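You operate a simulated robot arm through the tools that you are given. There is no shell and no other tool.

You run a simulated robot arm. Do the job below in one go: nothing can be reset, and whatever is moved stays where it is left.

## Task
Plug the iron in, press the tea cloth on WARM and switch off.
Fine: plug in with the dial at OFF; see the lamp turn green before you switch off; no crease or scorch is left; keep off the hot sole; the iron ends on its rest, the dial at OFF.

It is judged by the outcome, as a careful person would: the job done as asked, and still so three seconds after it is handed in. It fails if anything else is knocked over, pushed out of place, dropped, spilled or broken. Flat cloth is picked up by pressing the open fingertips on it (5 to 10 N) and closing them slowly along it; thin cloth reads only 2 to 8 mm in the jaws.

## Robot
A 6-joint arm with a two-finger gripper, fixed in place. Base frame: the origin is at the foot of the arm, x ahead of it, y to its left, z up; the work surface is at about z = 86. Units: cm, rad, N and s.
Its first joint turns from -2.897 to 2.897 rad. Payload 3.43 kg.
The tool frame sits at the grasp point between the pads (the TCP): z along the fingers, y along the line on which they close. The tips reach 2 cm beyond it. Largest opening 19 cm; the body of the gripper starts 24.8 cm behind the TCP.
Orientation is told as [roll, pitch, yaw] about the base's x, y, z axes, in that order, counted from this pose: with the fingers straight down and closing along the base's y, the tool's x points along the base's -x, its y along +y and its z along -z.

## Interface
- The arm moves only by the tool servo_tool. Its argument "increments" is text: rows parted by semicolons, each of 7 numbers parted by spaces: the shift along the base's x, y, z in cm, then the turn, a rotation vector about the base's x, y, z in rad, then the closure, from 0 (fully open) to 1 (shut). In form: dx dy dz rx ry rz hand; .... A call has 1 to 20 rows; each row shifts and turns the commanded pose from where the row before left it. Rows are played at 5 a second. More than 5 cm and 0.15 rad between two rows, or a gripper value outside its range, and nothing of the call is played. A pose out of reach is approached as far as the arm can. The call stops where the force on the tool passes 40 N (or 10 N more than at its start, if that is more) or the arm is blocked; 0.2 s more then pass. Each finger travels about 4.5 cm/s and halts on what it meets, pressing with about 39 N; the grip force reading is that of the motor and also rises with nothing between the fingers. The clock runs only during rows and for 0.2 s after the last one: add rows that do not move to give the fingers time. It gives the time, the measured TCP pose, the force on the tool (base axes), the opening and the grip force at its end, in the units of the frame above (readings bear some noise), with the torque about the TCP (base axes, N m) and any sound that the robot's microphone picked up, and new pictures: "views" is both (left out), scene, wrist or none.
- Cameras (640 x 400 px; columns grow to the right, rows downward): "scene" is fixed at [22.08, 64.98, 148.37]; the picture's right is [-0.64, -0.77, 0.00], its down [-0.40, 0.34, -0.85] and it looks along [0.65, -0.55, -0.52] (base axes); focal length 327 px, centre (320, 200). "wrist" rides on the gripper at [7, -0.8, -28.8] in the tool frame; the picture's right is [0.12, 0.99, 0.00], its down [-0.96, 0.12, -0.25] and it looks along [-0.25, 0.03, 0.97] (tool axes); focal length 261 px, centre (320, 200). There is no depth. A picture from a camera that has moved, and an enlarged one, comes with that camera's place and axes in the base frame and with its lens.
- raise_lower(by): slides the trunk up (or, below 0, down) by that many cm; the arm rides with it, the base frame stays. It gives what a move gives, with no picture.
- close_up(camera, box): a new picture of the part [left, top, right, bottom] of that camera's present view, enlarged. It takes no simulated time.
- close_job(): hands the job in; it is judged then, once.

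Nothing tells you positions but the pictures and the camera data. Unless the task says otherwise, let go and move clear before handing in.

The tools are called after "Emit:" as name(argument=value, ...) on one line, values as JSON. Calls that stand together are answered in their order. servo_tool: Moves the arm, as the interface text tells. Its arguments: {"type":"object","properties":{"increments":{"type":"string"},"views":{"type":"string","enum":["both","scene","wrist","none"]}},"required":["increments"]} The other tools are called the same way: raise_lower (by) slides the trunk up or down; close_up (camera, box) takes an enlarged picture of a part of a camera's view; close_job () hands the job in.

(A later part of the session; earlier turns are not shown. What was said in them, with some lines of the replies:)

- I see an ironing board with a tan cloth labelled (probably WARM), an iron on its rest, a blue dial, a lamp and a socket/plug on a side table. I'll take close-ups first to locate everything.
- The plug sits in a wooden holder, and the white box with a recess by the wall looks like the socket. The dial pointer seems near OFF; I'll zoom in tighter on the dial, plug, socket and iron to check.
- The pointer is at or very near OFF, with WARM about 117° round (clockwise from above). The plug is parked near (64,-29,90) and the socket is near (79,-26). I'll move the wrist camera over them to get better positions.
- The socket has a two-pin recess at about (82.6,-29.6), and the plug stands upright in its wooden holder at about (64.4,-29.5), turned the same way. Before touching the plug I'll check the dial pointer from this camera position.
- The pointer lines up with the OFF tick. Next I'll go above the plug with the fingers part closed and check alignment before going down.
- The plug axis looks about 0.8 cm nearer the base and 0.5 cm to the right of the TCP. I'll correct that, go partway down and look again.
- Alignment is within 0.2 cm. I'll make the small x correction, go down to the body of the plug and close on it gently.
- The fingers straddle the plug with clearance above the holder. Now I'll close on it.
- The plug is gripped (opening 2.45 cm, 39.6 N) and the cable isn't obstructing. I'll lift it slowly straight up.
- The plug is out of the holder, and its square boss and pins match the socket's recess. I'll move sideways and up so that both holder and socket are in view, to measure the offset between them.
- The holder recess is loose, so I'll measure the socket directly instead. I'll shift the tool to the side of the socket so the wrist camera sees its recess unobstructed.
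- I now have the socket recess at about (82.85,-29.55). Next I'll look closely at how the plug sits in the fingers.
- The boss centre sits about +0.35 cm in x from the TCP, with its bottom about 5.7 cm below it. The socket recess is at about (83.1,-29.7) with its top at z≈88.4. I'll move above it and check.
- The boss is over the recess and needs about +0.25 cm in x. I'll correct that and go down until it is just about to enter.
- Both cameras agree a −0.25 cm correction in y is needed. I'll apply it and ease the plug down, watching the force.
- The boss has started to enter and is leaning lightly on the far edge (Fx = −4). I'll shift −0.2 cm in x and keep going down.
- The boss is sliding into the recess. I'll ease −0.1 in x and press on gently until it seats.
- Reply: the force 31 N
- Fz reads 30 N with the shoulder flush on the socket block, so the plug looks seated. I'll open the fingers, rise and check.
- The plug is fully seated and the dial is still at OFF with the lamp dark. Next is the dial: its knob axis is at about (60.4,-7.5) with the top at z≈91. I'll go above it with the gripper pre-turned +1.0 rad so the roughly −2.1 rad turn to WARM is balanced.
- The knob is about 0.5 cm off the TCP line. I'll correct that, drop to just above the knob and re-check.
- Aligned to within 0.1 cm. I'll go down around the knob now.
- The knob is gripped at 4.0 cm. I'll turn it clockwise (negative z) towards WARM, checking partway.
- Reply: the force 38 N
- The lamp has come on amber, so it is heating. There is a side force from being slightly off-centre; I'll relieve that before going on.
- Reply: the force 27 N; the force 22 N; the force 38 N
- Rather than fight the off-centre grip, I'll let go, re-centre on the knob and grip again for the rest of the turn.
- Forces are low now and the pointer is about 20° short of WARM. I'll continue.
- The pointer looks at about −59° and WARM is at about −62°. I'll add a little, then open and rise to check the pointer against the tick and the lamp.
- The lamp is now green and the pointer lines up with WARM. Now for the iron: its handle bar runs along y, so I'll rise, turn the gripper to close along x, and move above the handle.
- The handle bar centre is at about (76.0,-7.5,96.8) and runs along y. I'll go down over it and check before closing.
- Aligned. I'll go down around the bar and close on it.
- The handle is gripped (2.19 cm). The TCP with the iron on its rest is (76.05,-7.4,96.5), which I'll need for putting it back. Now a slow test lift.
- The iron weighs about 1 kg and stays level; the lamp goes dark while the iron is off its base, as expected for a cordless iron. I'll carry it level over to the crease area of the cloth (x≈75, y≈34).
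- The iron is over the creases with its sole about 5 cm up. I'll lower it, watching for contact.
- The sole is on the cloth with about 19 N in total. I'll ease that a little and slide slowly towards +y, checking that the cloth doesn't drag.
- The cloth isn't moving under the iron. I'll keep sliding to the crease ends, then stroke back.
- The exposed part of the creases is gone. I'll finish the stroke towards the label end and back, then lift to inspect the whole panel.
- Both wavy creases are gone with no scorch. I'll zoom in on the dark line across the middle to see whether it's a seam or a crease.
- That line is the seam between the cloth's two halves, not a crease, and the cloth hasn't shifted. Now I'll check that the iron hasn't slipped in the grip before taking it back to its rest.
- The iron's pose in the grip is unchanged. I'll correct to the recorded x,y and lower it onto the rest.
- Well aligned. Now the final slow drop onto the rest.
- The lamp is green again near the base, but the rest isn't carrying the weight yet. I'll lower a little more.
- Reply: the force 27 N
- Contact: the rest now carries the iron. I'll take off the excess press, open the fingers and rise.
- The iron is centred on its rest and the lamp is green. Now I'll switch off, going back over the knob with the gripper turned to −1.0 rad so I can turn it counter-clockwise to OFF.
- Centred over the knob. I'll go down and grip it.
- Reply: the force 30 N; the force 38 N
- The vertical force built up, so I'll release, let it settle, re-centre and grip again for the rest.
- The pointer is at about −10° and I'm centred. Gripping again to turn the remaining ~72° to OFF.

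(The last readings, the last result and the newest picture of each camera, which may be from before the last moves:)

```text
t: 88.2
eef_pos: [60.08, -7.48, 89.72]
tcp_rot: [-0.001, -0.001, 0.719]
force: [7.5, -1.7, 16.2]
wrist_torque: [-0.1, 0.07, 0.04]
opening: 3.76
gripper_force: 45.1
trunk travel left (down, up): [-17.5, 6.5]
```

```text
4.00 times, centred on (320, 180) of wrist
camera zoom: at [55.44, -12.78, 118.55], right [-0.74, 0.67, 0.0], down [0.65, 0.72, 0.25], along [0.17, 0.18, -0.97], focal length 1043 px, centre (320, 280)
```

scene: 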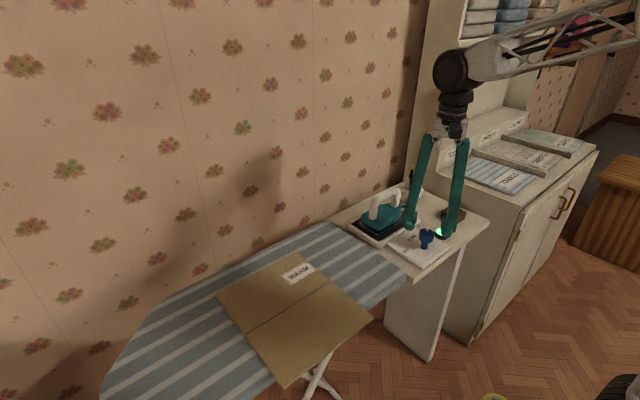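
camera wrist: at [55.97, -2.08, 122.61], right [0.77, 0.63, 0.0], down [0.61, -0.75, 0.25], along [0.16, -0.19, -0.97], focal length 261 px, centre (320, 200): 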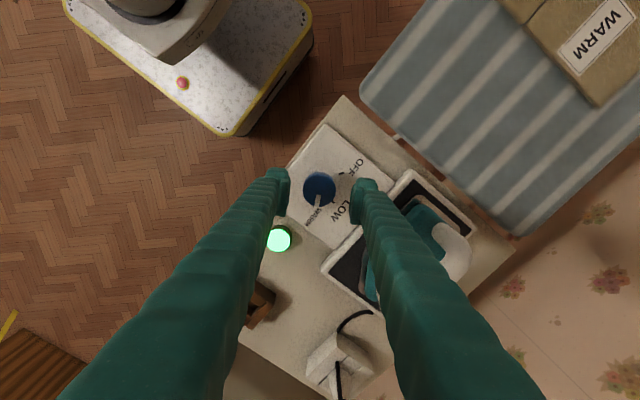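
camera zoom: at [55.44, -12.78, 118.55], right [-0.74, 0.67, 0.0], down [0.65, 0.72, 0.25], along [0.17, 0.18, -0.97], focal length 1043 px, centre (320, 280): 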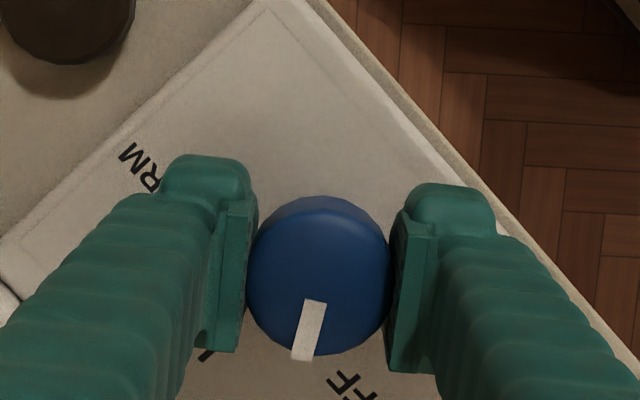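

The lamp is already dark, with the pointer at about +35°. I'll turn the remaining ~26° to line up with the OFF mark.

Emit:
servo_tool(increments="0.03 0 0.05 0 0 0.1 0.85; 0 0 0 0 0 0.12 0.85; 0 0 0 0 0 0.12 0.85; 0 0 0 0 0 0.1 0.85; 0 0 0 0 0 0 0.85", views="none")

Emit:
close_up(camera="wrist", box=[260, 130, 380, 230])

Emit:
close_up(camera="scene", box=[380, 190, 470, 270])

```text
t: 89.4
eef_pos: [60.18, -7.59, 89.84]
tcp_rot: [0.0, -0.001, 1.158]
force: [-3.1, -2.0, 13.5]
wrist_torque: [-0.1, 0.1, 0.03]
opening: 3.78
gripper_force: 45.1
trunk travel left (down, up): [-17.5, 6.5]
```

```text
4.00 times, centred on (320, 180) of wrist
camera zoom: at [58.21, -14.32, 118.54], right [-0.96, 0.29, 0.0], down [0.28, 0.93, 0.25], along [0.07, 0.24, -0.97], focal length 1043 px, centre (320, 280)
```

zoom: 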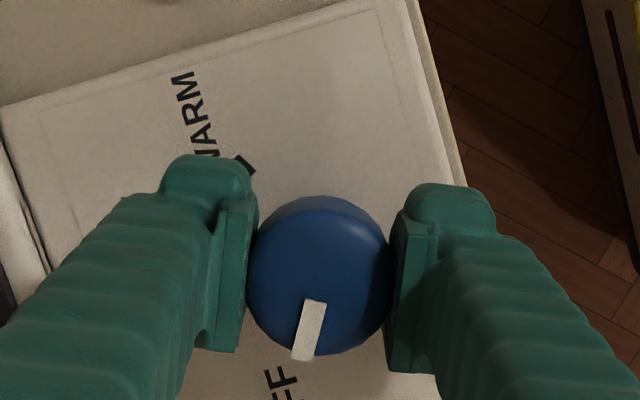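

```text
5.00 times, centred on (425, 230) of scene
camera zoom: at [22.08, 64.98, 148.37], right [-0.64, -0.77, 0.0], down [-0.4, 0.34, -0.85], along [0.65, -0.55, -0.52], focal length 1637 px, centre (-205, 50)
```

zoom: 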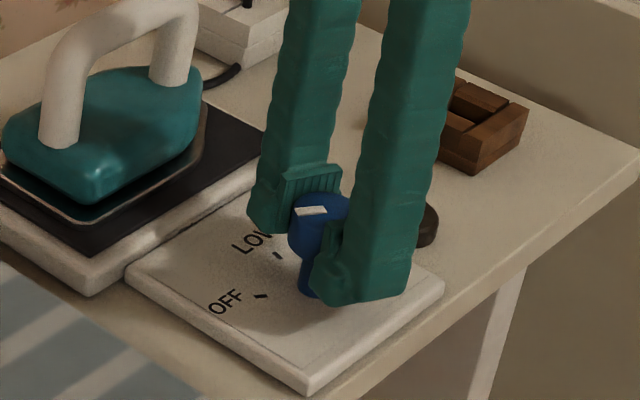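

The pointer is at about +60°, essentially at OFF. I'll release, rise and compare it with the tick.

Emit:
servo_tool(increments="0 0 0 0 0 0.03 0.85; 0 0 0 0 0 0 0.85; 0 0 0 0 0 0 0.78; 0 0 0 0 0 0 0.68; 0 0 0 0 0 0 0.64; 0 0 0 0 0 0 0.64; 0 0 1.5 0 0 0 0.64; 0 0 3 0 0 0 0.64; 0 0 4 0 0 0 0.64; 0 0 0 0 0 0 0.64", views="both")

Emit:
close_up(camera="wrist", box=[260, 120, 380, 220])

Emit:
close_up(camera="scene", box=[380, 190, 470, 270])

```text
t: 91.6
eef_pos: [60.17, -7.4, 98.42]
tcp_rot: [0.001, 0.0, 1.189]
force: [0.0, -0.6, 0.0]
wrist_torque: [0.02, -0.01, -0.01]
opening: 6.83
gripper_force: 0.2
trunk travel left (down, up): [-17.5, 6.5]
camera wrist: at [58.25, -14.12, 127.23], right [-0.97, 0.26, 0.0], down [0.25, 0.94, 0.25], along [0.06, 0.24, -0.97], focal length 261 px, centre (320, 200)
```

scene: 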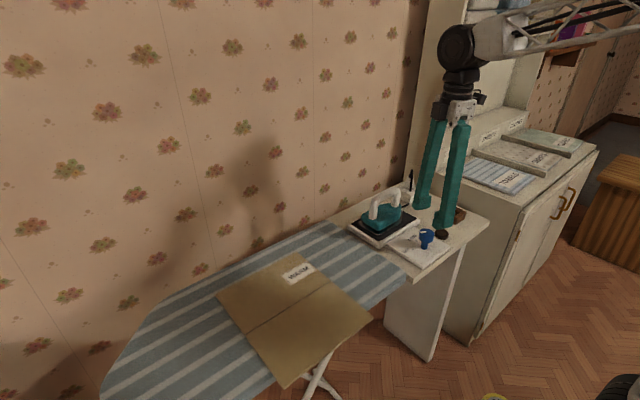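
wrist: 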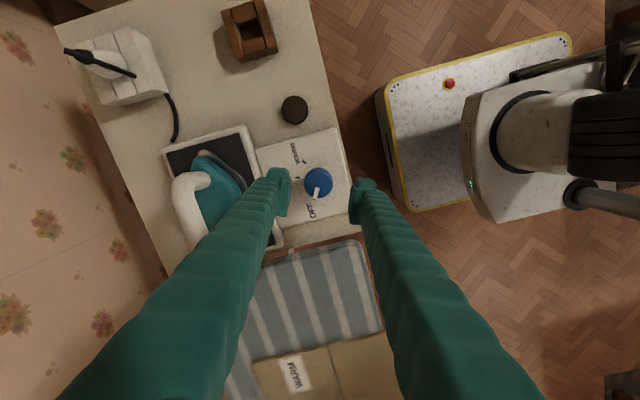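

```text
4.00 times, centred on (320, 170) of wrist
camera zoom: at [58.25, -14.12, 127.23], right [-0.97, 0.26, 0.0], down [0.25, 0.94, 0.25], along [0.06, 0.24, -0.97], focal length 1043 px, centre (320, 320)
```

zoom: 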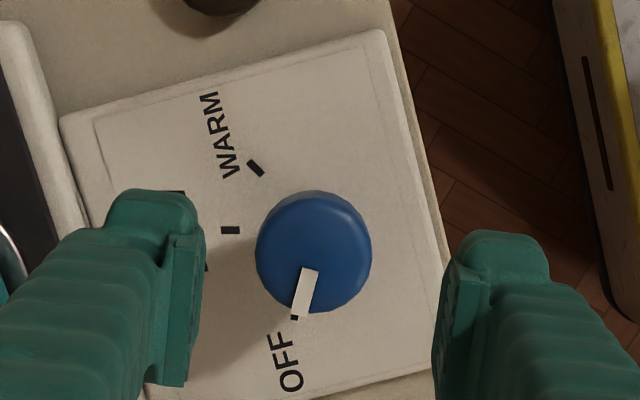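

```text
5.00 times, centred on (425, 230) of scene
camera zoom: at [22.08, 64.98, 148.37], right [-0.64, -0.77, 0.0], down [-0.4, 0.34, -0.85], along [0.65, -0.55, -0.52], focal length 1637 px, centre (-205, 50)
```

zoom: 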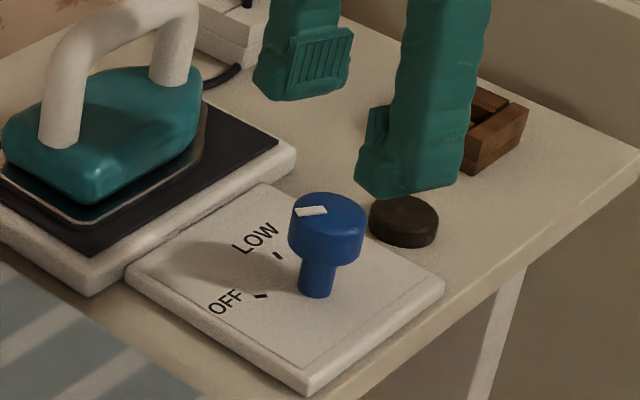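

The pointer is on the OFF tick, the lamp is dark, the iron is on its rest and the plug is in. I'll move the arm clear and do a last check.

Emit:
servo_tool(increments="0 0 4 0 0 -0.1 0.5; 0 0 4 0 0 -0.1 0.5; 0 0 4 0 0 -0.1 0.5; 0 0 4 0 0 -0.1 0.5; -2 2 3 0 0 -0.1 0.5; -2 2 3 0 0 -0.1 0.5; 0 0 0 0 0 0 0.5; 0 0 0 0 0 0 0.5", views="both")

Emit:
close_up(camera="scene", box=[330, 160, 500, 275])

Emit:
close_up(camera="scene", box=[200, 230, 390, 390])

```text
t: 93.4
eef_pos: [56.19, -3.35, 120.36]
tcp_rot: [0.0, 0.0, 0.589]
force: [0.7, -0.3, -0.4]
wrist_torque: [0.0, -0.01, 0.0]
opening: 9.52
gripper_force: 0.1
trunk travel left (down, up): [-17.5, 6.5]
camera wrist: at [50.78, -7.95, 149.17], right [-0.65, 0.76, 0.0], down [0.74, 0.63, 0.25], along [0.19, 0.16, -0.97], focal length 261 px, centre (320, 200)
```

scene: 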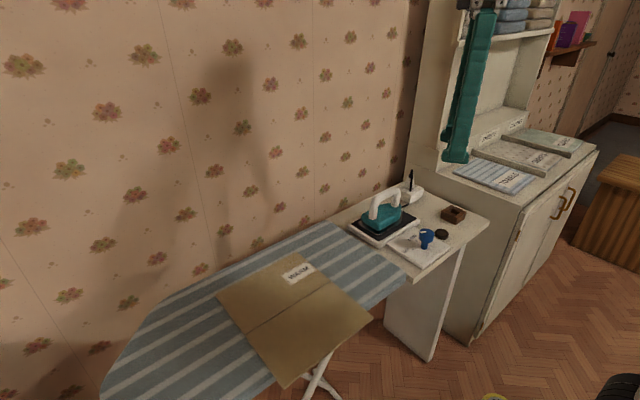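
wrist: 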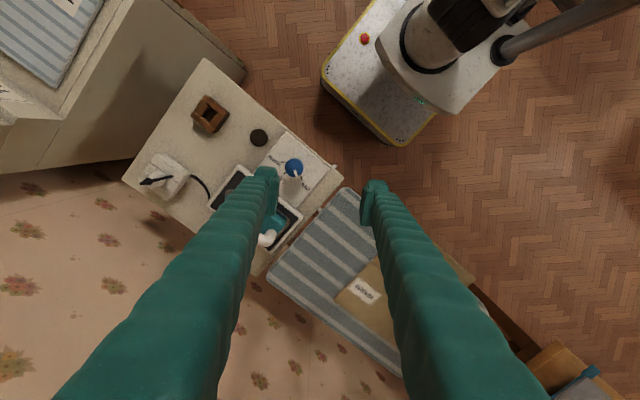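

```text
3.48 times, centred on (415, 218) of scene
camera zoom: at [22.08, 64.98, 148.37], right [-0.64, -0.77, 0.0], down [-0.4, 0.34, -0.85], along [0.65, -0.55, -0.52], focal length 1139 px, centre (-10, 139)
```

zoom: 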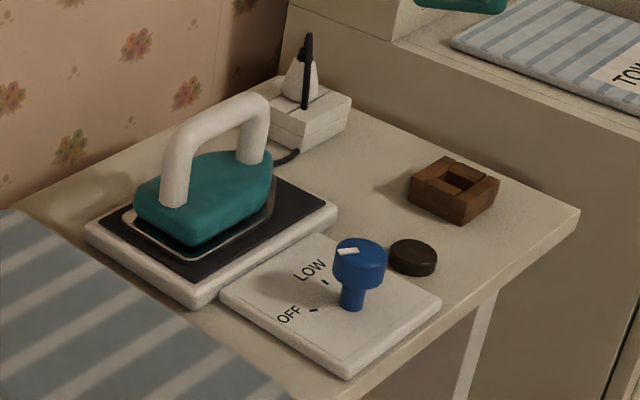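

```text
2.50 times, centred on (295, 310) of scene
camera zoom: at [22.08, 64.98, 148.37], right [-0.64, -0.77, 0.0], down [-0.4, 0.34, -0.85], along [0.65, -0.55, -0.52], focal length 818 px, centre (382, -75)
```

zoom: 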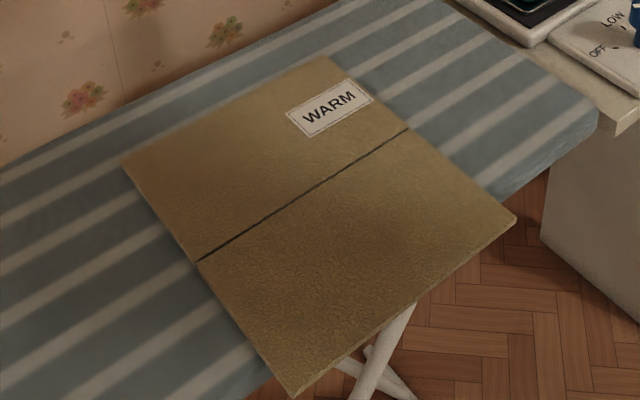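

The cloth is smooth with no crease or scorch, and the iron sits on its rest. The dial is at OFF with the lamp dark, the plug is in its socket, nothing else has moved and the arm is clear. I'm handing the job in.

Emit:
close_job()

```text
The job is handed in.
```

The tea cloth is pressed and the iron is switched off and back on its rest; I've handed the job in, but no verdict has come back yet.

- **Plugging in:** I checked the dial was on its OFF mark first. Then I moved the plug from its wooden holder into the socket, where it is fully seated.
- **Heating:** I turned the dial to WARM. The lamp went from amber to green before I lifted the iron, and showed green again when it was back on its rest.
- **Pressing:** I ran the iron over the two creases with light strokes. Both are gone, there is no scorch, and the cloth did not shift. The dark line across the middle is a seam between the two halves, so I left it. The front half showed no creases, so I did not iron it.
- **Switching off:** I turned the dial back to OFF and the lamp is dark. The gripper only touched the handle and never the sole.

Nothing else was moved or knocked. The plug is still in the socket, because the task did not ask me to unplug it.
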